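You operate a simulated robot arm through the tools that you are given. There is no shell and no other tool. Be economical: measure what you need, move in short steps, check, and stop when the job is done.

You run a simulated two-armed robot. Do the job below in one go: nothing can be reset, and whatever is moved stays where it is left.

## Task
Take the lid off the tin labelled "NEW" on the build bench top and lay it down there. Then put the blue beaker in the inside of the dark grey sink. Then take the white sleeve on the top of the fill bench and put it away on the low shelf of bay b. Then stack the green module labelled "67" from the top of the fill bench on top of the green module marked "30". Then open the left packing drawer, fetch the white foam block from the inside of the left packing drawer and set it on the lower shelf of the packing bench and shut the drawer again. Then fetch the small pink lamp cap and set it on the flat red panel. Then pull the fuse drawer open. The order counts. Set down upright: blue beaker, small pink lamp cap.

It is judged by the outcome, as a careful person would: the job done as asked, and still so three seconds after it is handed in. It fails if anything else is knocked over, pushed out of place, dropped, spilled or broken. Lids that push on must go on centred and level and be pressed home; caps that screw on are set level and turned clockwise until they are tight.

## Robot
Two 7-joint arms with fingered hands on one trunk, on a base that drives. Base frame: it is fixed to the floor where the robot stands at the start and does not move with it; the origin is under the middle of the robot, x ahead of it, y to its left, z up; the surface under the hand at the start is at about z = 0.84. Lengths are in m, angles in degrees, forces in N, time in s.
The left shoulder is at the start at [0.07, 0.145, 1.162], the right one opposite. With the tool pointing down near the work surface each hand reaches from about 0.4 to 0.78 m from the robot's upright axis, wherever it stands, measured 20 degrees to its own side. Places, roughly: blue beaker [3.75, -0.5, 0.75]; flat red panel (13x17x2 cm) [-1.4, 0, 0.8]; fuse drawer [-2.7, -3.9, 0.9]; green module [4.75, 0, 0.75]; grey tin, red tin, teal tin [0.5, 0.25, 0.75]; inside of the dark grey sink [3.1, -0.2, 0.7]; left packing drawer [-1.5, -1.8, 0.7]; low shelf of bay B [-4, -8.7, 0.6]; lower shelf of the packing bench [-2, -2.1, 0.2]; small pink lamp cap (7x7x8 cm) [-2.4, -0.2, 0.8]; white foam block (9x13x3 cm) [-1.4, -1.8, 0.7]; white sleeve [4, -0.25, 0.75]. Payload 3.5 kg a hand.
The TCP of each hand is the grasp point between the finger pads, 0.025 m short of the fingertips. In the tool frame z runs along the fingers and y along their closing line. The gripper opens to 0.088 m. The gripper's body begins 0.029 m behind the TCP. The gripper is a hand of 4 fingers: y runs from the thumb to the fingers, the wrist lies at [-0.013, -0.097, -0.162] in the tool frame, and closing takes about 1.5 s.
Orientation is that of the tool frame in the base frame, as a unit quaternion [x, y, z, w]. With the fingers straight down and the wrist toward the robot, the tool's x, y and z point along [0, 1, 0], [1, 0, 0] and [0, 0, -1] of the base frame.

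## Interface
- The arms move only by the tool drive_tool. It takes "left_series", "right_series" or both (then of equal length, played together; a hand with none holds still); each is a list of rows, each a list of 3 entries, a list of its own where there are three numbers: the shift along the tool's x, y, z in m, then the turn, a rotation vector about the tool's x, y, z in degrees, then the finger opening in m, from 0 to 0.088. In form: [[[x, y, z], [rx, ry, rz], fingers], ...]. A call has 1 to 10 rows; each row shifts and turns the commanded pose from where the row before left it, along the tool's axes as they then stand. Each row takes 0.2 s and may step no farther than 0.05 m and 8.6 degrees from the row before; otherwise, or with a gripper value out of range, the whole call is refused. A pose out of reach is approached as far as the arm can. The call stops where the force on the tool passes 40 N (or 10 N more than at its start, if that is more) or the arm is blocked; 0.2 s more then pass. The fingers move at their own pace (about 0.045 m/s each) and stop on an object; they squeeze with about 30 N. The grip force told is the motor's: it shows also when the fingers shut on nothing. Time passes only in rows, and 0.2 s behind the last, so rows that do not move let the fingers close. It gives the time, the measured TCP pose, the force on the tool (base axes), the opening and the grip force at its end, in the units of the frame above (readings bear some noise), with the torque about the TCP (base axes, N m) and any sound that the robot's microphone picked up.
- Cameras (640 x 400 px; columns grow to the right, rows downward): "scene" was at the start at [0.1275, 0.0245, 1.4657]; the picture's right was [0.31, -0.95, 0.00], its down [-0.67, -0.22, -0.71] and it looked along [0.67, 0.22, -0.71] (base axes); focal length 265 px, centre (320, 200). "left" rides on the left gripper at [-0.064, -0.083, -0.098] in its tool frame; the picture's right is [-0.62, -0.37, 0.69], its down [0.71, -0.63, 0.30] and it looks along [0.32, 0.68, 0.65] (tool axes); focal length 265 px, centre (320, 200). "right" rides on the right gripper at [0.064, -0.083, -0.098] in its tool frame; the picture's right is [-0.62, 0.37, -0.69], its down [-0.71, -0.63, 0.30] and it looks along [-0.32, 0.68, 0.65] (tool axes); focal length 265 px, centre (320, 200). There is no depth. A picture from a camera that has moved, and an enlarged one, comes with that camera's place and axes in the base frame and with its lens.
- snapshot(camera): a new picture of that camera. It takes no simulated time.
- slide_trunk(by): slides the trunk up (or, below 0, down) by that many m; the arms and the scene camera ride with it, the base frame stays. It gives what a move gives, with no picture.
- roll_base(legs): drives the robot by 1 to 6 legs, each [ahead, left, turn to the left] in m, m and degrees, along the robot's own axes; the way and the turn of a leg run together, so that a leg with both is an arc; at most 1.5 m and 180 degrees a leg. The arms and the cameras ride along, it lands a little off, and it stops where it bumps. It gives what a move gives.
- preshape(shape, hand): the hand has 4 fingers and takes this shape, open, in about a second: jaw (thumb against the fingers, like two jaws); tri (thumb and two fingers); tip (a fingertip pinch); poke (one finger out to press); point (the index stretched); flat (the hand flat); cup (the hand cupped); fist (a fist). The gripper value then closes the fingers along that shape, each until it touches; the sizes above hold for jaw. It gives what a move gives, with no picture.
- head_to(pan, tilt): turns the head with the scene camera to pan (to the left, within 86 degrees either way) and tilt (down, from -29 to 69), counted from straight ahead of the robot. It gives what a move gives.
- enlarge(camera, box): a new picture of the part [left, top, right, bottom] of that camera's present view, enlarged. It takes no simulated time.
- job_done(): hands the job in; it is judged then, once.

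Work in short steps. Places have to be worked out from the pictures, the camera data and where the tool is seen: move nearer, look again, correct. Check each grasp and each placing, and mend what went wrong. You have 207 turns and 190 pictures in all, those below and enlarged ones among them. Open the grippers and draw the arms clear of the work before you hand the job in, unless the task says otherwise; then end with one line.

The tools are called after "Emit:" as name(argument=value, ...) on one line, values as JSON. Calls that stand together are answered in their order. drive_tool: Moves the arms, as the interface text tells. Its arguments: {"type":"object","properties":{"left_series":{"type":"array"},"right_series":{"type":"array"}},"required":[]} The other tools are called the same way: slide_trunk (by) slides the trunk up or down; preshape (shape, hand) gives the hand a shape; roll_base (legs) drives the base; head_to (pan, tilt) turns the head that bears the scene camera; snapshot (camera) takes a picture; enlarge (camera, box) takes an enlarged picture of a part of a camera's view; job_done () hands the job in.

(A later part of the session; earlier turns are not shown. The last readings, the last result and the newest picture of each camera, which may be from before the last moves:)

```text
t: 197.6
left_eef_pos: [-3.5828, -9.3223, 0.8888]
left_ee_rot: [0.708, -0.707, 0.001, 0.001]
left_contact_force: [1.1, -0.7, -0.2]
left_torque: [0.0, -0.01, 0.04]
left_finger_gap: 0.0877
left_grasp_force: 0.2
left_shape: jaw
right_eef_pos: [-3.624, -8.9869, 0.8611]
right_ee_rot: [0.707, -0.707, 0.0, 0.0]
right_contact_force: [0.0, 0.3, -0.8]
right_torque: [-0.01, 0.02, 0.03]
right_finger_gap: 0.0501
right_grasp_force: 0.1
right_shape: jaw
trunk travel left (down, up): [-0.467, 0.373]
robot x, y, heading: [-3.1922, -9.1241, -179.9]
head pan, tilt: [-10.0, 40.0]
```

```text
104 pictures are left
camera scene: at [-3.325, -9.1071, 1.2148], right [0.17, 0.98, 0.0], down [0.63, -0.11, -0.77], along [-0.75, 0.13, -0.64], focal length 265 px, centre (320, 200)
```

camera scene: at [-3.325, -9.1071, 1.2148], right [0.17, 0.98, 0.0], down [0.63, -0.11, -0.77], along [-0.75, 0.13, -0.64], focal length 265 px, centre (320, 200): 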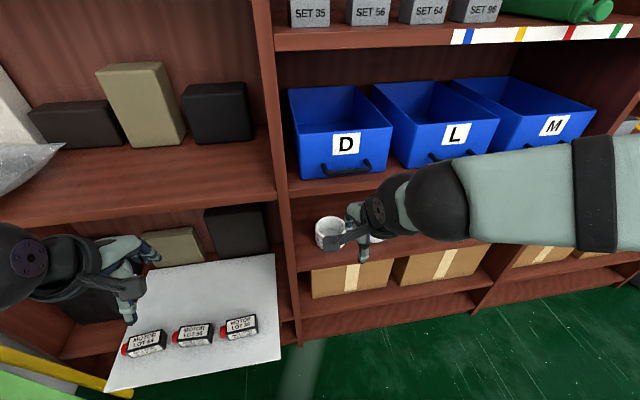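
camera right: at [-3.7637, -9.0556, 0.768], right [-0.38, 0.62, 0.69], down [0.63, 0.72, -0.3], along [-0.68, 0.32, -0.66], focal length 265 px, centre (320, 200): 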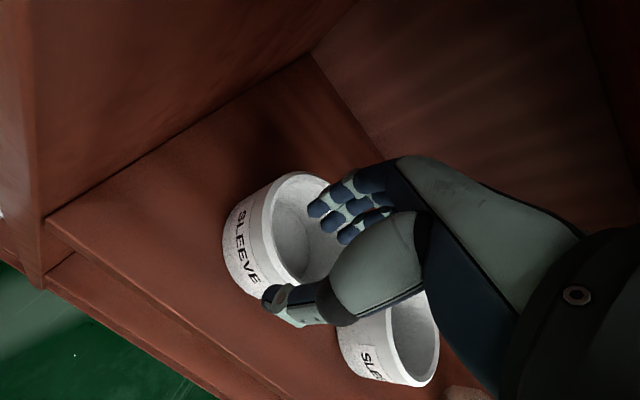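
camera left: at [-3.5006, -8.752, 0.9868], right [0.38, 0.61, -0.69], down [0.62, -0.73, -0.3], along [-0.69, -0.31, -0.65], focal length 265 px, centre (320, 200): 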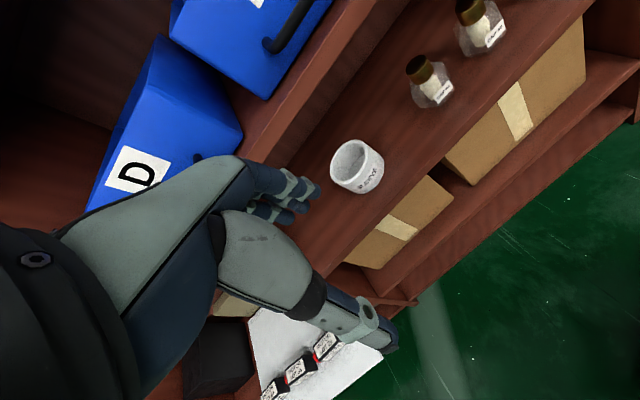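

Sleeve stands on the low shelf of bay B. I raise the trunk again and return the way I came.

Emit:
slide_trunk(by=0.3)

Emit:
roll_base(legs=[[0, -1.5, 0], [0, 0, -90], [1.26, 0, 0], [1.26, 0, 0], [0, 0, -90], [1.4, 0, 0]])

Emit:
roll_base(legs=[[0, 0, 63.4], [1.0, 0, 0], [0, 0, -7.7], [1.35, 0, 0], [1.35, 0, 0], [0, 0, -55.7]])

```text
t: 200.6
left_eef_pos: [-3.5822, -9.3245, 1.1872]
left_ee_rot: [-0.707, 0.707, 0.001, 0.001]
left_contact_force: [0.0, -0.3, -0.6]
left_torque: [0.01, -0.01, 0.03]
left_finger_gap: 0.0874
left_grasp_force: 0.0
left_shape: jaw
right_eef_pos: [-3.6233, -8.9885, 1.1619]
right_ee_rot: [0.708, -0.706, 0.0, 0.0]
right_contact_force: [0.7, 0.3, -0.7]
right_torque: [0.01, 0.01, 0.01]
right_finger_gap: 0.0495
right_grasp_force: 0.1
right_shape: jaw
trunk travel left (down, up): [-0.767, 0.073]
robot x, y, heading: [-3.19, -9.1236, -179.9]
head pan, tilt: [-10.0, 40.0]
```

```text
t: 234.1
left_eef_pos: [-1.3292, -4.9569, 1.1887]
left_ee_rot: [0.716, 0.698, 0.001, 0.001]
left_contact_force: [0.5, -1.3, -0.4]
left_torque: [0.05, -0.01, -0.03]
left_finger_gap: 0.0877
left_grasp_force: 0.1
left_shape: jaw
right_eef_pos: [-1.2958, -5.2929, 1.1625]
right_ee_rot: [0.716, 0.698, 0.0, 0.0]
right_contact_force: [-1.4, -0.7, 0.1]
right_torque: [0.01, 0.03, 0.0]
right_finger_gap: 0.0497
right_grasp_force: 0.1
right_shape: jaw
trunk travel left (down, up): [-0.767, 0.073]
robot x, y, heading: [-1.7243, -5.1457, -1.5]
head pan, tilt: [-10.0, 40.0]
```

```text
t: 257.9
left_eef_pos: [0.6965, -1.846, 1.1881]
left_ee_rot: [0.707, 0.707, 0.0, -0.001]
left_contact_force: [0.9, -0.3, -0.5]
left_torque: [0.01, -0.01, 0.03]
left_finger_gap: 0.0877
left_grasp_force: 0.0
left_shape: jaw
right_eef_pos: [0.7394, -2.1806, 1.1617]
right_ee_rot: [0.706, 0.708, -0.001, 0.0]
right_contact_force: [0.2, -0.5, -0.2]
right_torque: [0.0, -0.04, -0.02]
right_finger_gap: 0.0499
right_grasp_force: 0.0
right_shape: jaw
trunk travel left (down, up): [-0.767, 0.073]
robot x, y, heading: [0.307, -2.0486, -0.0]
head pan, tilt: [-10.0, 40.0]
```

Now I drive east to x ≈ 4.6, turn to the bench, and look for the modules.

Emit:
roll_base(legs=[[1.5, 0, 0], [1.5, 0, 0], [1.3, 0, 0], [0, 0, 90], [0.85, 0, 0]])

Emit:
head_to(pan=0, tilt=38)

Emit:
snapshot(camera="scene")

```text
t: 286.5
left_eef_pos: [4.3904, -0.8161, 1.1882]
left_ee_rot: [-0.011, 1.0, 0.001, 0.0]
left_contact_force: [0.5, 0.2, 0.5]
left_torque: [0.01, 0.01, -0.01]
left_finger_gap: 0.0877
left_grasp_force: 0.1
left_shape: jaw
right_eef_pos: [4.7242, -0.7662, 1.1619]
right_ee_rot: [-0.012, 1.0, 0.0, 0.0]
right_contact_force: [-0.1, -0.1, -0.8]
right_torque: [-0.02, 0.0, 0.0]
right_finger_gap: 0.0498
right_grasp_force: 0.0
right_shape: jaw
trunk travel left (down, up): [-0.767, 0.073]
robot x, y, heading: [4.6, -1.2017, 91.3]
head pan, tilt: [-10.0, 40.0]
```

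```text
t: 287.2
left_eef_pos: [4.3911, -0.8131, 1.1874]
left_ee_rot: [-0.011, 1.0, 0.0, 0.0]
left_contact_force: [-0.1, -0.2, 0.5]
left_torque: [0.01, -0.01, -0.02]
left_finger_gap: 0.0877
left_grasp_force: 0.1
left_shape: jaw
right_eef_pos: [4.7246, -0.7652, 1.1608]
right_ee_rot: [-0.011, 1.0, 0.001, 0.0]
right_contact_force: [-0.1, 0.1, -0.6]
right_torque: [0.0, 0.0, -0.02]
right_finger_gap: 0.0501
right_grasp_force: 0.0
right_shape: jaw
trunk travel left (down, up): [-0.767, 0.073]
robot x, y, heading: [4.5996, -1.2038, 91.1]
head pan, tilt: [0.0, 38.0]
```

```text
103 pictures are left
camera scene: at [4.5973, -1.0645, 1.5178], right [1.0, 0.02, 0.0], down [0.01, -0.62, -0.79], along [-0.02, 0.79, -0.62], focal length 265 px, centre (320, 200)
```

scene: 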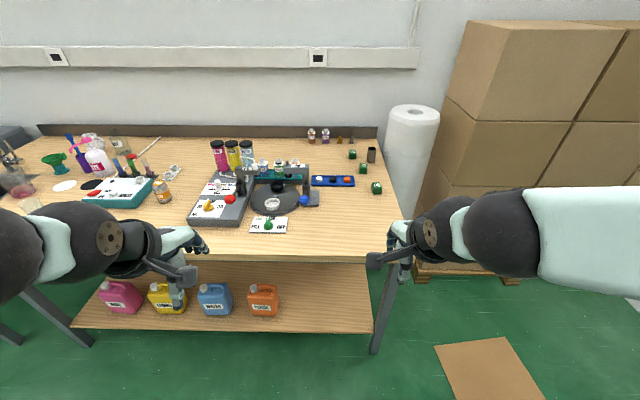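

Emit:
enlarge(camera="scene", box=[300, 120, 400, 220])

```text
4.00 times, centred on (350, 170) of scene
camera zoom: at [4.5973, -1.0645, 1.5178], right [1.0, 0.02, 0.0], down [0.01, -0.62, -0.79], along [-0.02, 0.79, -0.62], focal length 1061 px, centre (200, 320)
```

zoom: 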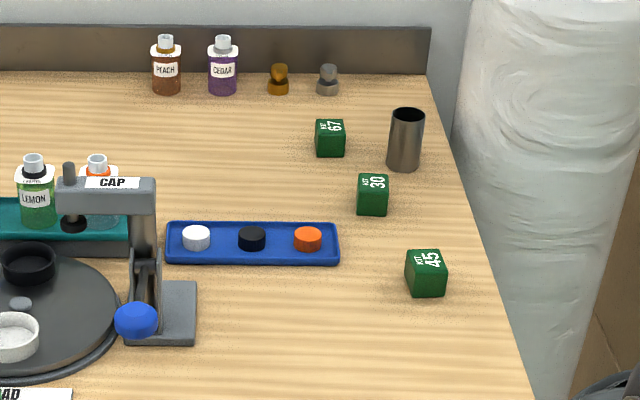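

The modules are ~4 cm cubes: "30" near [4.775, 0.02], "67" near [4.736, 0.16], too far from the front. I go to the east end to inspect whether I can stand there.

Emit:
roll_base(legs=[[0, 0, -1.2], [0, -0.68, 0]])

Emit:
head_to(pan=5, tilt=45)

Emit:
snapshot(camera="scene")

```text
t: 291.3
left_eef_pos: [5.0773, -0.8091, 1.1877]
left_ee_rot: [-0.002, 1.0, 0.0, 0.002]
left_contact_force: [0.9, 0.2, 0.1]
left_torque: [-0.01, -0.01, 0.03]
left_finger_gap: 0.0877
left_grasp_force: 0.1
left_shape: jaw
right_eef_pos: [5.4096, -0.7677, 1.1605]
right_ee_rot: [-0.002, 1.0, 0.0, 0.001]
right_contact_force: [0.2, -0.4, 0.4]
right_torque: [0.01, 0.0, 0.02]
right_finger_gap: 0.05
right_grasp_force: 0.0
right_shape: jaw
trunk travel left (down, up): [-0.767, 0.073]
robot x, y, heading: [5.278, -1.2004, 90.3]
head pan, tilt: [0.0, 38.0]
```

```text
t: 292.0
left_eef_pos: [5.0768, -0.8101, 1.188]
left_ee_rot: [0.0, 1.0, 0.0, 0.0]
left_contact_force: [1.2, -0.1, 0.1]
left_torque: [0.02, -0.02, -0.04]
left_finger_gap: 0.0878
left_grasp_force: 0.0
left_shape: jaw
right_eef_pos: [5.4119, -0.7664, 1.1617]
right_ee_rot: [-0.002, 1.0, 0.0, 0.001]
right_contact_force: [0.2, -0.6, 0.9]
right_torque: [-0.04, -0.01, -0.01]
right_finger_gap: 0.0501
right_grasp_force: 0.0
right_shape: jaw
trunk travel left (down, up): [-0.767, 0.073]
robot x, y, heading: [5.2785, -1.2023, 90.1]
head pan, tilt: [5.0, 45.0]
```

```text
101 pictures are left
camera scene: at [5.2705, -1.0691, 1.5076], right [1.0, 0.09, 0.0], down [0.06, -0.7, -0.71], along [-0.06, 0.7, -0.71], focal length 265 px, centre (320, 200)
```

scene: 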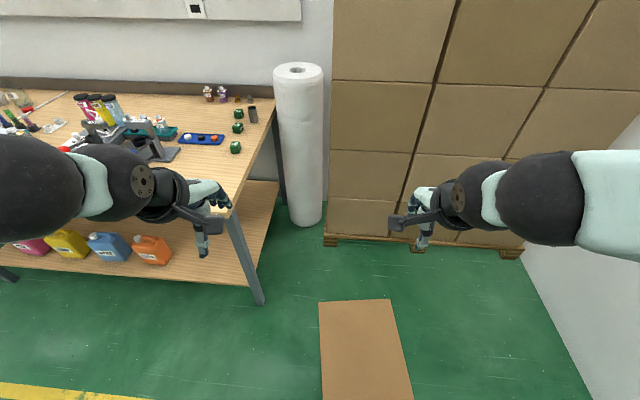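

There is room between bench end, roll and pallet, but a flat cardboard sheet lies on the floor there. I edge forward 0.3 m and see whether the sheet is affected.

Emit:
roll_base(legs=[[0.35, 0, 0]])

Emit:
head_to(pan=0, tilt=68)

Emit:
snapshot(camera="scene")

```text
t: 294.2
left_eef_pos: [5.0738, -0.46, 1.189]
left_ee_rot: [-0.002, 1.0, 0.001, -0.001]
left_contact_force: [-0.2, 0.5, 0.3]
left_torque: [0.0, 0.0, 0.02]
left_finger_gap: 0.0881
left_grasp_force: 0.1
left_shape: jaw
right_eef_pos: [5.4089, -0.4174, 1.1623]
right_ee_rot: [-0.003, 1.0, 0.001, -0.001]
right_contact_force: [0.0, 0.5, -0.6]
right_torque: [0.01, 0.01, 0.0]
right_finger_gap: 0.0499
right_grasp_force: 0.0
right_shape: jaw
trunk travel left (down, up): [-0.767, 0.073]
robot x, y, heading: [5.2779, -0.8493, 90.0]
head pan, tilt: [5.0, 45.0]
```

```text
t: 295.1
left_eef_pos: [5.0746, -0.4585, 1.1881]
left_ee_rot: [-0.002, 1.0, 0.0, 0.0]
left_contact_force: [0.8, -0.2, -0.6]
left_torque: [-0.01, 0.03, 0.02]
left_finger_gap: 0.0878
left_grasp_force: 0.0
left_shape: jaw
right_eef_pos: [5.409, -0.4151, 1.1613]
right_ee_rot: [-0.003, 1.0, 0.0, 0.001]
right_contact_force: [-0.6, 0.5, -0.4]
right_torque: [0.02, 0.01, -0.01]
right_finger_gap: 0.0499
right_grasp_force: 0.1
right_shape: jaw
trunk travel left (down, up): [-0.767, 0.073]
robot x, y, heading: [5.2778, -0.8454, 90.2]
head pan, tilt: [0.0, 68.0]
```

```text
100 pictures are left
camera scene: at [5.2762, -0.7415, 1.4795], right [1.0, 0.0, 0.0], down [0.0, -0.93, -0.37], along [0.0, 0.37, -0.93], focal length 265 px, centre (320, 200)
```

scene: 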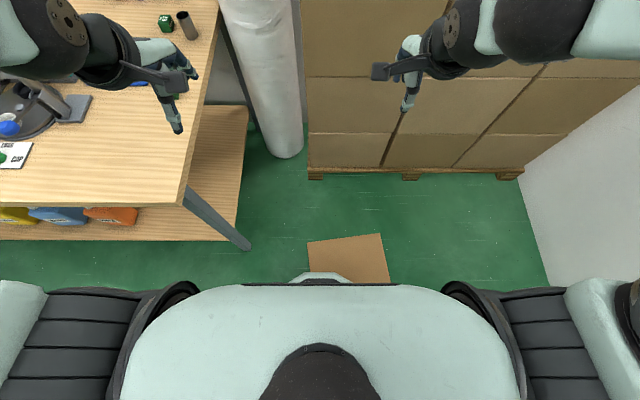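

The sheet is unaffected. I turn to face west here, then strafe north to about (5.28, -0.37), using the right hand for the modules.

Emit:
roll_base(legs=[[0, 0, 90], [0, -0.25, 0], [0, -0.22, 0]])

Emit:
head_to(pan=-30, tilt=50)

Emit:
snapshot(camera="scene")

Emit:
snapshot(camera="right")

```text
t: 302.0
left_eef_pos: [4.8853, -0.5832, 1.1878]
left_ee_rot: [0.708, -0.706, -0.001, -0.001]
left_contact_force: [0.4, 1.1, -0.5]
left_torque: [0.02, -0.01, 0.02]
left_finger_gap: 0.0877
left_grasp_force: 0.0
left_shape: jaw
right_eef_pos: [4.844, -0.249, 1.1626]
right_ee_rot: [0.708, -0.707, 0.0, 0.0]
right_contact_force: [0.1, -0.9, 0.0]
right_torque: [0.01, 0.0, -0.02]
right_finger_gap: 0.0496
right_grasp_force: 0.1
right_shape: jaw
trunk travel left (down, up): [-0.767, 0.073]
robot x, y, heading: [5.2795, -0.3803, -180.1]
head pan, tilt: [0.0, 68.0]
```

```text
t: 303.0
left_eef_pos: [4.8858, -0.5809, 1.1879]
left_ee_rot: [-0.707, 0.707, 0.0, 0.0]
left_contact_force: [0.1, -0.1, 0.2]
left_torque: [0.02, 0.01, -0.01]
left_finger_gap: 0.0878
left_grasp_force: 0.0
left_shape: jaw
right_eef_pos: [4.845, -0.2453, 1.1629]
right_ee_rot: [0.708, -0.706, 0.001, 0.0]
right_contact_force: [0.1, -0.4, -0.3]
right_torque: [0.0, -0.01, 0.0]
right_finger_gap: 0.05
right_grasp_force: 0.1
right_shape: jaw
trunk travel left (down, up): [-0.767, 0.073]
robot x, y, heading: [5.279, -0.3796, -179.9]
head pan, tilt: [-30.0, 50.0]
```

```text
99 pictures are left
camera scene: at [5.1595, -0.3421, 1.5007], right [0.5, 0.87, 0.0], down [0.66, -0.38, -0.64], along [-0.56, 0.32, -0.77], focal length 265 px, centre (320, 200)
```

scene: 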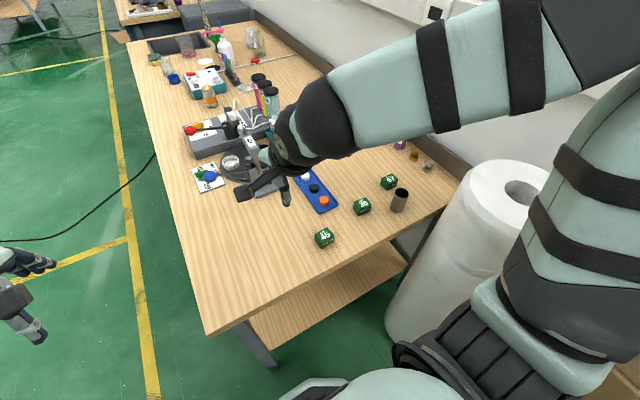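

```text
98 pictures are left
camera right: at [4.9274, -0.3109, 1.2616], right [-0.37, 0.62, 0.69], down [0.63, 0.72, -0.3], along [-0.68, 0.32, -0.65], focal length 265 px, centre (320, 200)
```

right: 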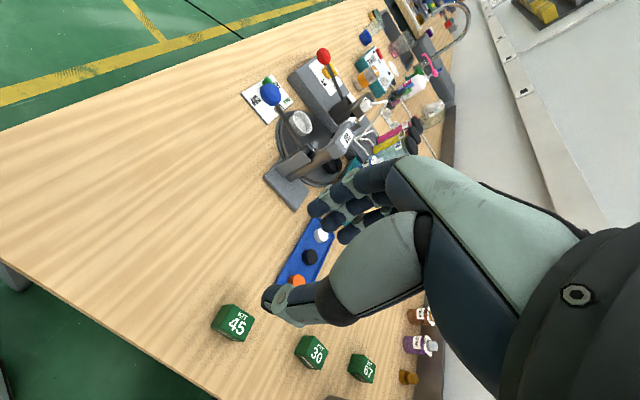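

Both cameras agree: "67" at [4.741, 0.165], "30" at [4.780, 0.026]. I enlarge to see their yaw.

Emit:
enlarge(camera="scene", box=[300, 150, 430, 260])

```text
3.64 times, centred on (365, 205) of scene
camera zoom: at [5.1595, -0.3421, 1.5007], right [0.5, 0.87, 0.0], down [0.66, -0.38, -0.64], along [-0.56, 0.32, -0.77], focal length 964 px, centre (156, 182)
```

zoom: 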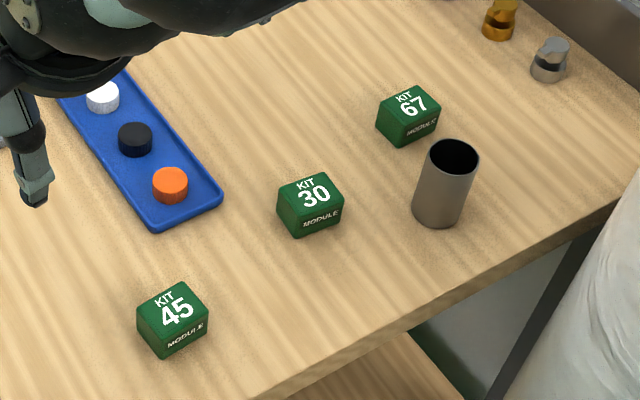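

Cubes are nearly aligned with the bench (about 3° CCW). I lower the trunk for reach, and rotate the right tool 86° about its z so the jaw closes along base y.

Emit:
slide_trunk(by=-0.12)

Emit:
drive_tool(right_series=[[[0, 0, 0], [0, 0, 8.6], 0.08], [[0, 0, 0], [0, 0, 8.6], 0.08], [[0, 0, 0], [0, 0, 8.6], 0.08], [[0, 0, 0], [0, 0, 8.6], 0.08], [[0, 0, 0], [0, 0, 8.6], 0.08], [[0, 0, 0], [0, 0, 8.6], 0.08], [[0, 0, 0], [0, 0, 8.6], 0.08], [[0, 0, 0], [0, 0, 8.6], 0.08], [[0, 0, 0], [0, 0, 8.6], 0.08], [[0, 0, 0], [0, 0, 8.6], 0.08]])

Emit:
snapshot(camera="scene")

```text
t: 304.5
left_eef_pos: [4.8864, -0.5807, 1.0683]
left_ee_rot: [-0.707, 0.707, 0.0, 0.0]
left_contact_force: [0.0, -0.2, -0.1]
left_torque: [-0.02, -0.01, 0.0]
left_finger_gap: 0.0878
left_grasp_force: 0.0
left_shape: jaw
right_eef_pos: [4.8445, -0.2458, 1.0422]
right_ee_rot: [0.708, -0.706, 0.0, 0.0]
right_contact_force: [-1.2, 0.8, -0.3]
right_torque: [-0.04, -0.02, -0.01]
right_finger_gap: 0.0498
right_grasp_force: 0.1
right_shape: jaw
trunk travel left (down, up): [-0.647, 0.193]
robot x, y, heading: [5.2751, -0.3807, -179.9]
head pan, tilt: [-30.0, 50.0]
```

```text
t: 306.7
left_eef_pos: [4.8859, -0.5811, 1.0672]
left_ee_rot: [0.707, -0.707, 0.0, -0.001]
left_contact_force: [1.0, -0.4, 0.7]
left_torque: [0.02, -0.02, 0.02]
left_finger_gap: 0.0876
left_grasp_force: 0.0
left_shape: jaw
right_eef_pos: [4.845, -0.2474, 1.0419]
right_ee_rot: [-0.033, 0.999, 0.0, 0.0]
right_contact_force: [-0.5, -0.2, -0.4]
right_torque: [0.0, 0.01, 0.01]
right_finger_gap: 0.0796
right_grasp_force: 0.0
right_shape: jaw
trunk travel left (down, up): [-0.647, 0.193]
robot x, y, heading: [5.2769, -0.3779, -179.8]
head pan, tilt: [-30.0, 50.0]
```

```text
96 pictures are left
camera scene: at [5.1587, -0.3426, 1.3806], right [0.5, 0.87, 0.0], down [0.66, -0.38, -0.64], along [-0.56, 0.32, -0.77], focal length 265 px, centre (320, 200)
```

scene: 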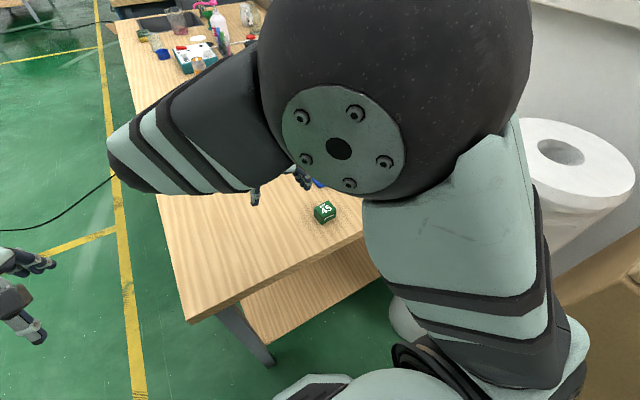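

Rotated. I translate toward above "67" in two halves, watching the arm near the paper roll.

Emit:
drive_tool(right_series=[[[0.00766, 0.0418, 0], [0, 0, 0], 0.08], [[0.00766, 0.0418, 0], [0, 0, 0], 0.08], [[0.00766, 0.0418, 0], [0, 0, 0], 0.08], [[0.00766, 0.0418, 0], [0, 0, 0], 0.08], [[0.00766, 0.0418, 0], [0, 0, 0], 0.08], [[0.00766, 0.0418, 0], [0, 0, 0], 0.08]])

Emit:
snapshot(camera="scene")

Emit:
snapshot(camera="right")

```text
t: 308.1
left_eef_pos: [4.8852, -0.5788, 1.0683]
left_ee_rot: [-0.707, 0.707, -0.001, 0.0]
left_contact_force: [-0.2, 1.0, -1.0]
left_torque: [-0.02, -0.01, 0.0]
left_finger_gap: 0.0878
left_grasp_force: 0.0
left_shape: jaw
right_eef_pos: [4.7787, 0.002, 1.0407]
right_ee_rot: [-0.037, 0.999, -0.002, -0.001]
right_contact_force: [-1.0, 0.4, 0.1]
right_torque: [0.01, -0.02, 0.0]
right_finger_gap: 0.0799
right_grasp_force: 0.0
right_shape: jaw
trunk travel left (down, up): [-0.647, 0.193]
robot x, y, heading: [5.2754, -0.3809, -180.0]
head pan, tilt: [-30.0, 50.0]
```

```text
95 pictures are left
camera scene: at [5.1587, -0.3402, 1.3806], right [0.5, 0.87, 0.0], down [0.66, -0.38, -0.64], along [-0.56, 0.32, -0.77], focal length 265 px, centre (320, 200)
```

scene: 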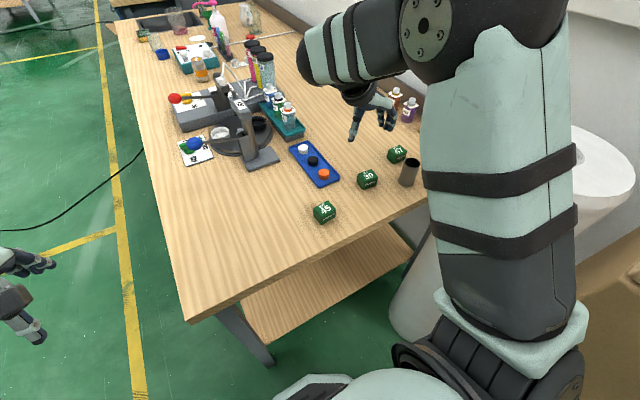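

```text
94 pictures are left
camera right: at [4.7209, -0.0857, 1.14], right [0.59, 0.41, 0.69], down [0.76, -0.58, -0.3], along [0.27, 0.7, -0.65], focal length 265 px, centre (320, 200)
```

right: 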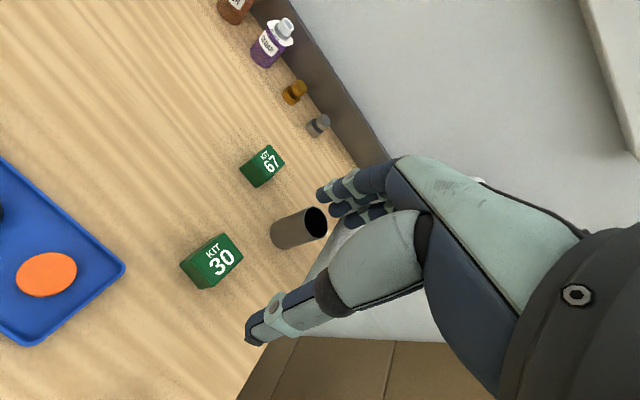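

Position estimates confirm. I move the rest of the way and descend to z ≈ 0.93.

Emit:
drive_tool(right_series=[[[0.0069, 0.0411, 0], [0, 0, 0], 0.08], [[0.0069, 0.0411, 0], [0, 0, 0], 0.08], [[0.0069, 0.0411, 0], [0, 0, 0], 0.08], [[0.0069, 0.0411, 0], [0, 0, 0], 0.08], [[0, 0, 0.04], [0, 0, 0], 0.08], [[0, 0, 0.04], [0, 0, 0], 0.08], [[0, 0, 0.03], [0, 0, 0], 0.08]])

Emit:
snapshot(camera="scene")

Emit:
snapshot(camera="right")

```text
t: 309.7
left_eef_pos: [4.8854, -0.5795, 1.0665]
left_ee_rot: [0.707, -0.707, 0.0, 0.0]
left_contact_force: [-0.1, 0.7, -0.1]
left_torque: [0.01, -0.01, 0.01]
left_finger_gap: 0.0879
left_grasp_force: 0.1
left_shape: jaw
right_eef_pos: [4.74, 0.1634, 0.9307]
right_ee_rot: [-0.036, 0.999, 0.0, 0.0]
right_contact_force: [0.2, -0.2, 0.4]
right_torque: [-0.02, 0.0, -0.02]
right_finger_gap: 0.0797
right_grasp_force: 0.1
right_shape: jaw
trunk travel left (down, up): [-0.647, 0.193]
robot x, y, heading: [5.2805, -0.3813, -179.7]
head pan, tilt: [-30.0, 50.0]
```

```text
93 pictures are left
camera scene: at [5.1587, -0.341, 1.3806], right [0.5, 0.87, 0.0], down [0.66, -0.38, -0.64], along [-0.56, 0.32, -0.77], focal length 265 px, centre (320, 200)
```

scene: 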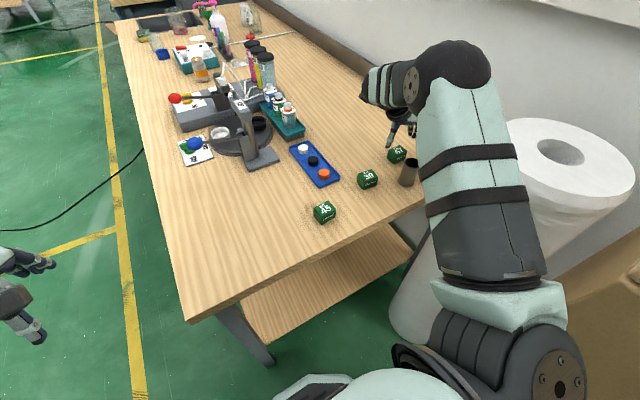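

```text
92 pictures are left
camera right: at [4.6819, 0.0755, 1.0305], right [0.59, 0.41, 0.69], down [0.76, -0.58, -0.3], along [0.27, 0.7, -0.65], focal length 265 px, centre (320, 200)
```

right: 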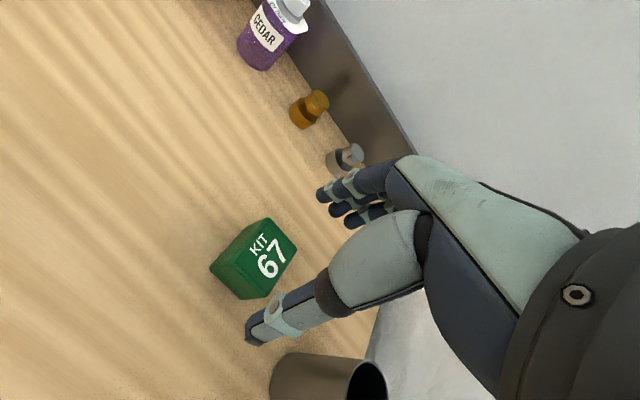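

The cube is centred in the jaw. I descend to z ≈ 0.872 and close.

Emit:
drive_tool(right_series=[[[0.001, 0.001, 0.025], [0, 0, 0], 0.08], [[0, 0, 0.02], [0, 0, 0], 0.08], [[0, 0, 0.013], [0, 0, 0], 0.08], [[0, 0, 0], [0, 0, 0], 0.01], [[0, 0, 0], [0, 0, 0], 0.0], [[0, 0, 0], [0, 0, 0], 0.0], [[0, 0, 0], [0, 0, 0], 0.0], [[0, 0, 0], [0, 0, 0], 0.0], [[0, 0, 0], [0, 0, 0], 0.0]])

Emit:
snapshot(camera="right")

```text
t: 311.7
left_eef_pos: [4.8863, -0.5809, 1.0673]
left_ee_rot: [0.707, -0.707, 0.0, -0.001]
left_contact_force: [0.6, -0.5, 0.7]
left_torque: [-0.01, 0.01, 0.03]
left_finger_gap: 0.0877
left_grasp_force: 0.1
left_shape: jaw
right_eef_pos: [4.7398, 0.1631, 0.8744]
right_ee_rot: [-0.036, 0.999, 0.0, 0.0]
right_contact_force: [-0.2, -0.1, 0.6]
right_torque: [-0.01, 0.0, 0.02]
right_finger_gap: 0.0398
right_grasp_force: 29.9
right_shape: jaw
trunk travel left (down, up): [-0.647, 0.193]
robot x, y, heading: [5.2777, -0.3787, -180.5]
head pan, tilt: [-30.0, 50.0]
```

```text
91 pictures are left
camera right: at [4.681, 0.0757, 0.9734], right [0.59, 0.41, 0.69], down [0.76, -0.58, -0.3], along [0.27, 0.71, -0.65], focal length 265 px, centre (320, 200)
```

right: 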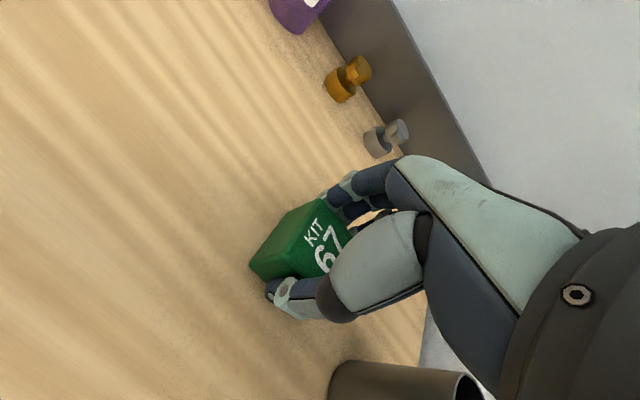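

Gripped (0.0398 gap = 4 cm cube). I lift and carry it above "30".

Emit:
drive_tool(right_series=[[[0, 0, -0.03], [0, 0, 0], 0.0], [[0, 0, -0.04], [0, 0, 0], 0.0], [[0, 0, -0.04], [0, 0, 0], 0.0], [[-0.0077, -0.035, 0], [0, 0, 0], 0.0], [[-0.0077, -0.035, 0], [0, 0, 0], 0.0], [[-0.0077, -0.035, 0], [0, 0, 0], 0.0], [[-0.0077, -0.035, 0], [0, 0, 0], 0.0]])

Emit:
snapshot(camera="right")

Emit:
enlarge(camera="scene", box=[300, 90, 440, 230])

```text
t: 313.3
left_eef_pos: [4.8878, -0.5812, 1.0688]
left_ee_rot: [-0.707, 0.708, 0.002, 0.0]
left_contact_force: [0.8, 0.2, 0.1]
left_torque: [0.0, -0.02, -0.02]
left_finger_gap: 0.0878
left_grasp_force: 0.0
left_shape: jaw
right_eef_pos: [4.7826, 0.0241, 0.9836]
right_ee_rot: [-0.035, 0.999, 0.001, 0.0]
right_contact_force: [0.3, 0.0, 0.1]
right_torque: [0.01, -0.01, -0.03]
right_finger_gap: 0.0398
right_grasp_force: 30.1
right_shape: jaw
trunk travel left (down, up): [-0.647, 0.193]
robot x, y, heading: [5.2775, -0.3794, -180.0]
head pan, tilt: [-30.0, 50.0]
```

```text
90 pictures are left
camera right: at [4.7234, -0.0636, 1.0842], right [0.59, 0.41, 0.69], down [0.76, -0.58, -0.31], along [0.27, 0.71, -0.65], focal length 265 px, centre (320, 200)
```

right: 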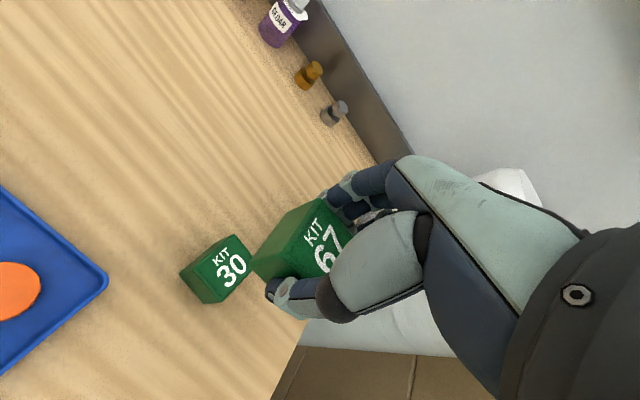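

```text
2.86 times, centred on (370, 160) of scene
camera zoom: at [5.16, -0.3436, 1.3808], right [0.5, 0.87, 0.0], down [0.66, -0.38, -0.64], along [-0.56, 0.32, -0.77], focal length 758 px, centre (177, 314)
```

zoom: 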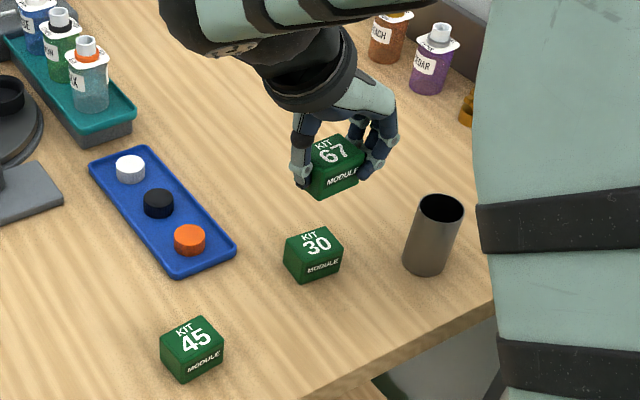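

Comparing both cubes in the same views, 67 should shift about (-3.5 mm, -3 mm). I correct and lower toward contact.

Emit:
drive_tool(right_series=[[[0.0037, -0.0027, 0], [0, 0, 0], 0.0], [[0, 0, 0.03], [0, 0, 0], 0.0], [[0, 0, 0.025], [0, 0, 0], 0.0], [[0, 0, 0.006], [0, 0, 0], 0.0]])

Emit:
enlarge(camera="right", box=[200, 150, 400, 350])

Emit:
enlarge(camera="scene", box=[320, 110, 420, 210])

```text
t: 314.3
left_eef_pos: [4.8864, -0.5804, 1.0679]
left_ee_rot: [0.708, -0.707, 0.0, 0.0]
left_contact_force: [-0.4, 0.0, 0.3]
left_torque: [0.01, -0.01, 0.01]
left_finger_gap: 0.0879
left_grasp_force: 0.1
left_shape: jaw
right_eef_pos: [4.7775, 0.023, 0.9224]
right_ee_rot: [-0.035, 0.999, 0.0, 0.001]
right_contact_force: [-0.9, 0.4, -1.1]
right_torque: [0.01, 0.03, -0.01]
right_finger_gap: 0.0397
right_grasp_force: 30.0
right_shape: jaw
trunk travel left (down, up): [-0.647, 0.193]
robot x, y, heading: [5.2761, -0.3801, -180.2]
head pan, tilt: [-30.0, 50.0]
```

```text
2.00 times, centred on (300, 250) of right
camera zoom: at [4.7187, -0.0652, 1.023], right [0.59, 0.41, 0.69], down [0.76, -0.58, -0.31], along [0.27, 0.71, -0.65], focal length 531 px, centre (360, 100)
```

zoom: 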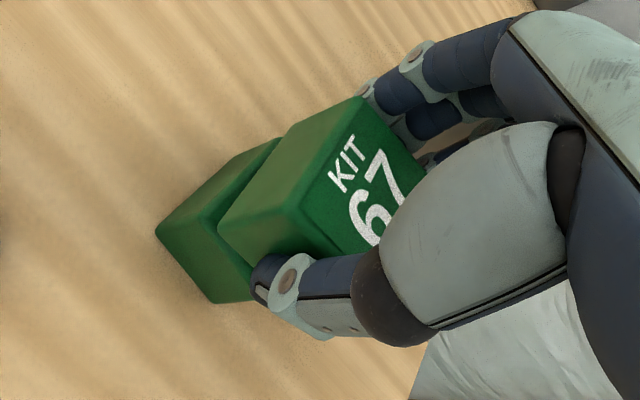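

```text
4.00 times, centred on (370, 160) of scene
camera zoom: at [5.1596, -0.3424, 1.3807], right [0.5, 0.87, 0.0], down [0.66, -0.38, -0.64], along [-0.56, 0.32, -0.77], focal length 1061 px, centre (120, 360)
```

zoom: 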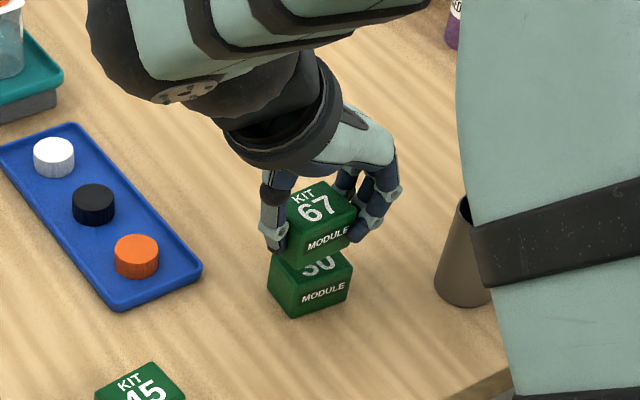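

Alignment is within ~2 mm. I nudge slightly and lower to contact.

Emit:
drive_tool(right_series=[[[-0.002, 0.001, 0.003], [0, 0, 0], 0.0], [[0, 0, 0.003], [0, 0, 0], 0.0], [[0, 0, 0.002], [0, 0, 0], 0.0]])

```text
t: 315.1
left_eef_pos: [4.886, -0.5809, 1.0684]
left_ee_rot: [-0.707, 0.707, 0.0, 0.0]
left_contact_force: [0.1, 0.9, 0.7]
left_torque: [-0.01, -0.02, 0.02]
left_finger_gap: 0.0879
left_grasp_force: 0.0
left_shape: jaw
right_eef_pos: [4.7778, 0.0248, 0.915]
right_ee_rot: [-0.036, 0.999, 0.0, 0.0]
right_contact_force: [0.0, -0.6, -0.7]
right_torque: [0.01, 0.0, -0.01]
right_finger_gap: 0.0399
right_grasp_force: 30.1
right_shape: jaw
trunk travel left (down, up): [-0.647, 0.193]
robot x, y, heading: [5.2802, -0.3801, -180.0]
head pan, tilt: [-30.0, 50.0]
```

Emit:
drive_tool(right_series=[[[0, 0, 0.002], [0, 0, 0], 0.0], [[0, 0, 0.0015], [0, 0, 0], 0.0]])

Emit:
enlarge(camera="scene", box=[320, 110, 420, 210])

```text
t: 315.7
left_eef_pos: [4.8867, -0.5814, 1.069]
left_ee_rot: [0.707, -0.707, -0.001, 0.0]
left_contact_force: [0.4, 0.3, -0.2]
left_torque: [0.01, 0.0, 0.03]
left_finger_gap: 0.0876
left_grasp_force: 0.0
left_shape: jaw
right_eef_pos: [4.7788, 0.0247, 0.9115]
right_ee_rot: [-0.036, 0.999, -0.001, 0.0]
right_contact_force: [0.2, 0.1, -0.8]
right_torque: [0.0, 0.01, -0.01]
right_finger_gap: 0.0397
right_grasp_force: 30.4
right_shape: jaw
trunk travel left (down, up): [-0.647, 0.193]
robot x, y, heading: [5.2765, -0.3811, -179.8]
head pan, tilt: [-30.0, 50.0]
```

```text
4.00 times, centred on (370, 160) of scene
camera zoom: at [5.1593, -0.3419, 1.3807], right [0.5, 0.87, 0.0], down [0.66, -0.38, -0.64], along [-0.56, 0.32, -0.77], focal length 1061 px, centre (120, 360)
```

zoom: 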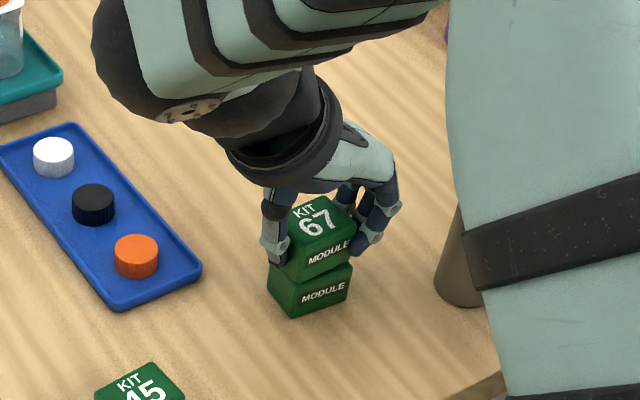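

Emit:
drive_tool(right_series=[[[0, 0, 0.002], [0, 0, 0], 0.0], [[0, 0, 0.002], [0, 0, 0], 0.0]])

```text
t: 316.3
left_eef_pos: [4.8855, -0.5813, 1.0684]
left_ee_rot: [0.707, -0.707, 0.0, 0.0]
left_contact_force: [1.0, -0.4, -0.8]
left_torque: [0.0, 0.0, 0.0]
left_finger_gap: 0.0879
left_grasp_force: 0.1
left_shape: jaw
right_eef_pos: [4.7796, 0.0242, 0.9074]
right_ee_rot: [-0.036, 0.999, 0.0, 0.0]
right_contact_force: [0.3, 0.7, -0.2]
right_torque: [0.01, -0.02, 0.05]
right_finger_gap: 0.0396
right_grasp_force: 29.9
right_shape: jaw
trunk travel left (down, up): [-0.647, 0.193]
robot x, y, heading: [5.276, -0.3806, -180.1]
head pan, tilt: [-30.0, 50.0]
```

Emit:
drive_tool(right_series=[[[0, 0, 0.002], [0, 0, 0], 0.0], [[0, 0, 0.002], [0, 0, 0], 0.0]])

Emit:
enlarge(camera="right", box=[200, 150, 400, 350])

```text
t: 316.9
left_eef_pos: [4.887, -0.5817, 1.0684]
left_ee_rot: [0.707, -0.707, -0.001, -0.001]
left_contact_force: [0.2, 0.3, 0.2]
left_torque: [0.02, 0.0, 0.02]
left_finger_gap: 0.0878
left_grasp_force: 0.0
left_shape: jaw
right_eef_pos: [4.7804, 0.0242, 0.907]
right_ee_rot: [-0.034, 0.999, 0.003, -0.002]
right_contact_force: [-0.4, 1.4, 12.8]
right_torque: [0.01, 0.03, 0.0]
right_finger_gap: 0.0404
right_grasp_force: 30.4
right_shape: jaw
trunk travel left (down, up): [-0.647, 0.193]
robot x, y, heading: [5.2785, -0.3772, -179.8]
head pan, tilt: [-30.0, 50.0]
```

```text
2.00 times, centred on (300, 250) of right
camera zoom: at [4.7212, -0.0644, 1.006], right [0.6, 0.41, 0.69], down [0.76, -0.58, -0.31], along [0.27, 0.71, -0.65], focal length 531 px, centre (360, 100)
```

zoom: 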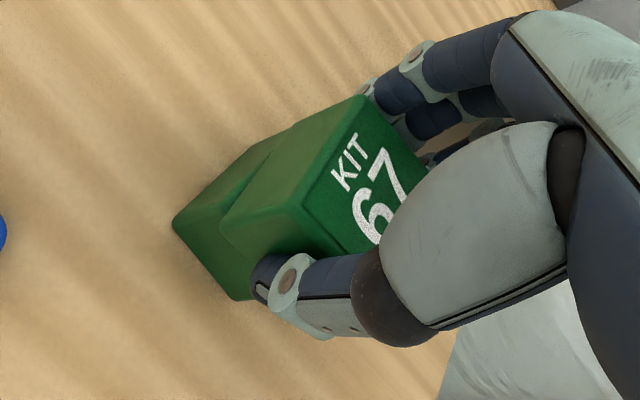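

Contact, but 67 sits ~5 mm too far south of 30. I lift slightly, shift +4.5 mm along y, and set it down again.

Emit:
drive_tool(right_series=[[[0, 0, -0.008], [0, 0, 0], 0.0], [[0, 0.0045, 0], [0, 0, 0], 0.0], [[0, 0, 0.004], [0, 0, 0], 0.0], [[0, 0, 0.003], [0, 0, 0], 0.0]])

Emit:
enlarge(camera="right", box=[200, 150, 400, 350])

Emit:
enlarge(camera="scene", box=[340, 130, 400, 190])

```text
t: 317.9
left_eef_pos: [4.8877, -0.5815, 1.068]
left_ee_rot: [0.707, -0.707, -0.001, 0.001]
left_contact_force: [-0.1, 0.8, 0.4]
left_torque: [0.0, 0.0, 0.02]
left_finger_gap: 0.0876
left_grasp_force: 0.0
left_shape: jaw
right_eef_pos: [4.7794, 0.0287, 0.9062]
right_ee_rot: [-0.036, 0.999, 0.002, -0.001]
right_contact_force: [-0.8, 1.2, 7.6]
right_torque: [0.02, 0.0, -0.02]
right_finger_gap: 0.0402
right_grasp_force: 29.6
right_shape: jaw
trunk travel left (down, up): [-0.647, 0.193]
robot x, y, heading: [5.2801, -0.3824, -180.0]
head pan, tilt: [-30.0, 50.0]
```

```text
2.00 times, centred on (300, 250) of right
camera zoom: at [4.7206, -0.0595, 1.0064], right [0.6, 0.41, 0.69], down [0.76, -0.58, -0.31], along [0.27, 0.71, -0.65], focal length 531 px, centre (360, 100)
```

zoom: 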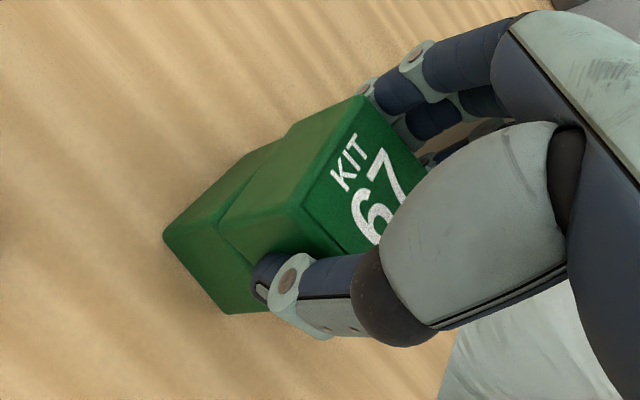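

```text
6.67 times, centred on (370, 160) of scene
camera zoom: at [5.1608, -0.343, 1.381], right [0.5, 0.87, 0.0], down [0.66, -0.38, -0.64], along [-0.56, 0.32, -0.77], focal length 1768 px, centre (-13, 467)
```

zoom: 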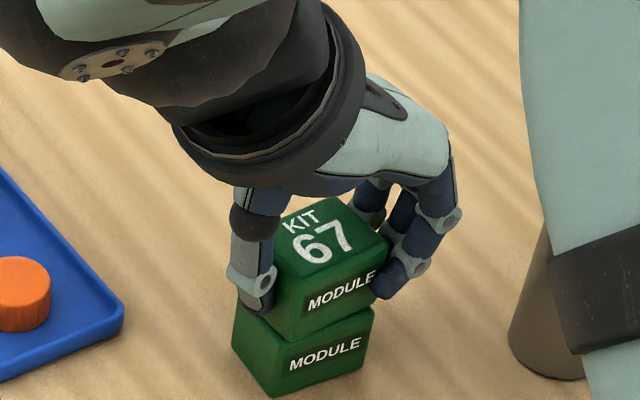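

Now aligned within ~2 mm and in contact. I release and rise.

Emit:
drive_tool(right_series=[[[0, 0, 0], [0, 0, 0], 0.05], [[0, 0, 0], [0, 0, 0], 0.075], [[0, 0, 0], [0, 0, 0], 0.075], [[0, 0, 0], [0, 0, 0], 0.075], [[0, 0, -0.02], [0, 0, 0], 0.075], [[0, 0, -0.03], [0, 0, 0], 0.075], [[0, 0, -0.05], [0, 0, 0], 0.075], [[0, 0, -0.03], [0, 0, 0], 0.075]])

Emit:
enlarge(camera="scene", box=[320, 120, 420, 220])

Emit:
snapshot(camera="right")

```text
t: 319.7
left_eef_pos: [4.887, -0.5807, 1.0676]
left_ee_rot: [0.707, -0.707, 0.0, 0.001]
left_contact_force: [0.5, 0.5, 0.3]
left_torque: [0.0, 0.0, 0.02]
left_finger_gap: 0.0876
left_grasp_force: 0.1
left_shape: jaw
right_eef_pos: [4.7784, 0.0284, 1.0346]
right_ee_rot: [-0.036, 0.999, 0.0, 0.001]
right_contact_force: [0.2, -0.3, -0.5]
right_torque: [-0.01, 0.0, 0.02]
right_finger_gap: 0.0749
right_grasp_force: 0.1
right_shape: jaw
trunk travel left (down, up): [-0.647, 0.193]
robot x, y, heading: [5.2719, -0.3814, -179.9]
head pan, tilt: [-30.0, 50.0]
```

```text
4.00 times, centred on (370, 170) of scene
camera zoom: at [5.1599, -0.3424, 1.3807], right [0.5, 0.87, 0.0], down [0.66, -0.38, -0.64], along [-0.56, 0.32, -0.77], focal length 1061 px, centre (120, 320)
```

zoom: 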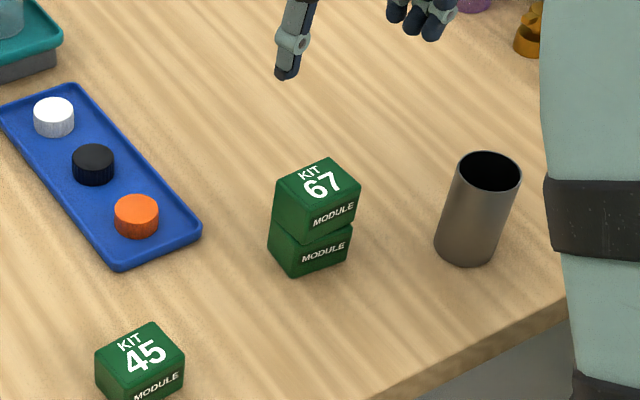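

```text
81 pictures are left
camera right: at [4.7204, -0.0594, 1.1352], right [0.59, 0.41, 0.69], down [0.76, -0.58, -0.3], along [0.27, 0.71, -0.65], focal length 265 px, centre (320, 200)
```

right: 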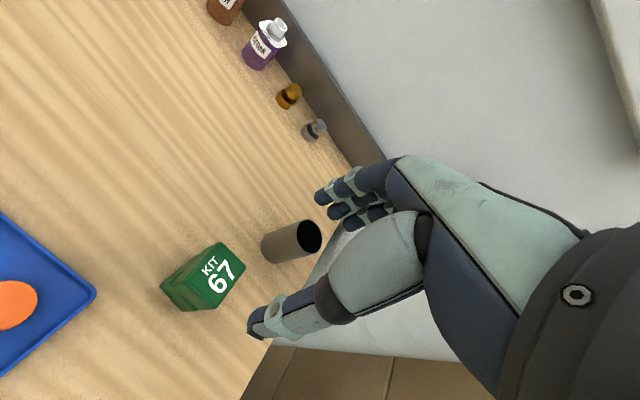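

Stacked neatly. I retract the right hand and rotate it back.

Emit:
drive_tool(right_series=[[[-0.0077, -0.0418, -0.02], [0, 0, 0], 0.075], [[-0.0077, -0.0418, -0.02], [0, 0, 0], 0.075], [[-0.0077, -0.0418, 0], [0, 0, 0], 0.075], [[-0.0077, -0.0418, 0], [0, 0, 0], 0.075], [[-0.0077, -0.0418, 0], [0, 0, 0], 0.075], [[-0.0077, -0.0418, 0], [0, 0, 0], 0.075]])

Emit:
drive_tool(right_series=[[[0, 0, 0], [0, 0, -8.6], 0.08], [[0, 0, 0], [0, 0, -8.6], 0.08], [[0, 0, 0], [0, 0, -8.6], 0.08], [[0, 0, 0], [0, 0, -8.6], 0.08], [[0, 0, 0], [0, 0, -8.6], 0.08], [[0, 0, 0], [0, 0, -8.6], 0.08], [[0, 0, 0], [0, 0, -8.6], 0.08], [[0, 0, 0], [0, 0, -8.6], 0.08], [[0, 0, 0], [0, 0, -8.6], 0.08], [[0, 0, 0], [0, 0, -8.4], 0.08]])

Emit:
slide_trunk(by=0.1)

Emit:
roll_base(legs=[[0, 1.2, 0], [0, 0.4, 0]])

```text
t: 321.1
left_eef_pos: [4.886, -0.5813, 1.0672]
left_ee_rot: [-0.707, 0.707, 0.001, 0.0]
left_contact_force: [-0.1, 0.3, -0.1]
left_torque: [0.01, 0.02, -0.02]
left_finger_gap: 0.0878
left_grasp_force: 0.2
left_shape: jaw
right_eef_pos: [4.8432, -0.2194, 1.0753]
right_ee_rot: [-0.034, 0.999, 0.001, 0.0]
right_contact_force: [-0.6, -0.1, 0.2]
right_torque: [0.02, 0.0, 0.02]
right_finger_gap: 0.075
right_grasp_force: 0.1
right_shape: jaw
trunk travel left (down, up): [-0.647, 0.193]
robot x, y, heading: [5.2753, -0.3783, -180.2]
head pan, tilt: [-30.0, 50.0]
```

```text
t: 323.3
left_eef_pos: [4.8852, -0.5809, 1.069]
left_ee_rot: [-0.707, 0.707, -0.001, -0.001]
left_contact_force: [0.7, 1.3, -0.1]
left_torque: [0.05, 0.0, 0.03]
left_finger_gap: 0.0878
left_grasp_force: 0.0
left_shape: jaw
right_eef_pos: [4.8433, -0.2178, 1.0735]
right_ee_rot: [0.707, -0.707, 0.0, -0.001]
right_contact_force: [-0.6, -0.6, -0.8]
right_torque: [-0.04, 0.0, -0.03]
right_finger_gap: 0.08
right_grasp_force: 0.1
right_shape: jaw
trunk travel left (down, up): [-0.647, 0.193]
robot x, y, heading: [5.2768, -0.3808, -180.1]
head pan, tilt: [-30.0, 50.0]
```

```text
t: 324.6
left_eef_pos: [4.8858, -0.582, 1.1685]
left_ee_rot: [0.707, -0.707, 0.0, 0.0]
left_contact_force: [0.6, 0.4, 0.1]
left_torque: [-0.03, -0.01, -0.03]
left_finger_gap: 0.0876
left_grasp_force: 0.1
left_shape: jaw
right_eef_pos: [4.843, -0.2193, 1.1734]
right_ee_rot: [-0.706, 0.708, 0.001, 0.0]
right_contact_force: [-0.1, 1.0, 0.1]
right_torque: [0.04, -0.03, -0.04]
right_finger_gap: 0.0798
right_grasp_force: 0.1
right_shape: jaw
trunk travel left (down, up): [-0.747, 0.093]
robot x, y, heading: [5.2749, -0.3802, -180.3]
head pan, tilt: [-30.0, 50.0]
```

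```text
t: 332.8
left_eef_pos: [4.8925, -2.1903, 1.1689]
left_ee_rot: [0.71, -0.705, 0.0, 0.002]
left_contact_force: [0.3, 0.2, -0.6]
left_torque: [-0.01, 0.01, -0.03]
left_finger_gap: 0.0876
left_grasp_force: 0.0
left_shape: jaw
right_eef_pos: [4.8481, -1.8287, 1.1749]
right_ee_rot: [0.708, -0.706, 0.0, 0.001]
right_contact_force: [0.2, 0.0, -0.4]
right_torque: [-0.02, 0.0, 0.01]
right_finger_gap: 0.0799
right_grasp_force: 0.1
right_shape: jaw
trunk travel left (down, up): [-0.747, 0.093]
robot x, y, heading: [5.2837, -1.9858, -179.8]
head pan, tilt: [-30.0, 50.0]
```

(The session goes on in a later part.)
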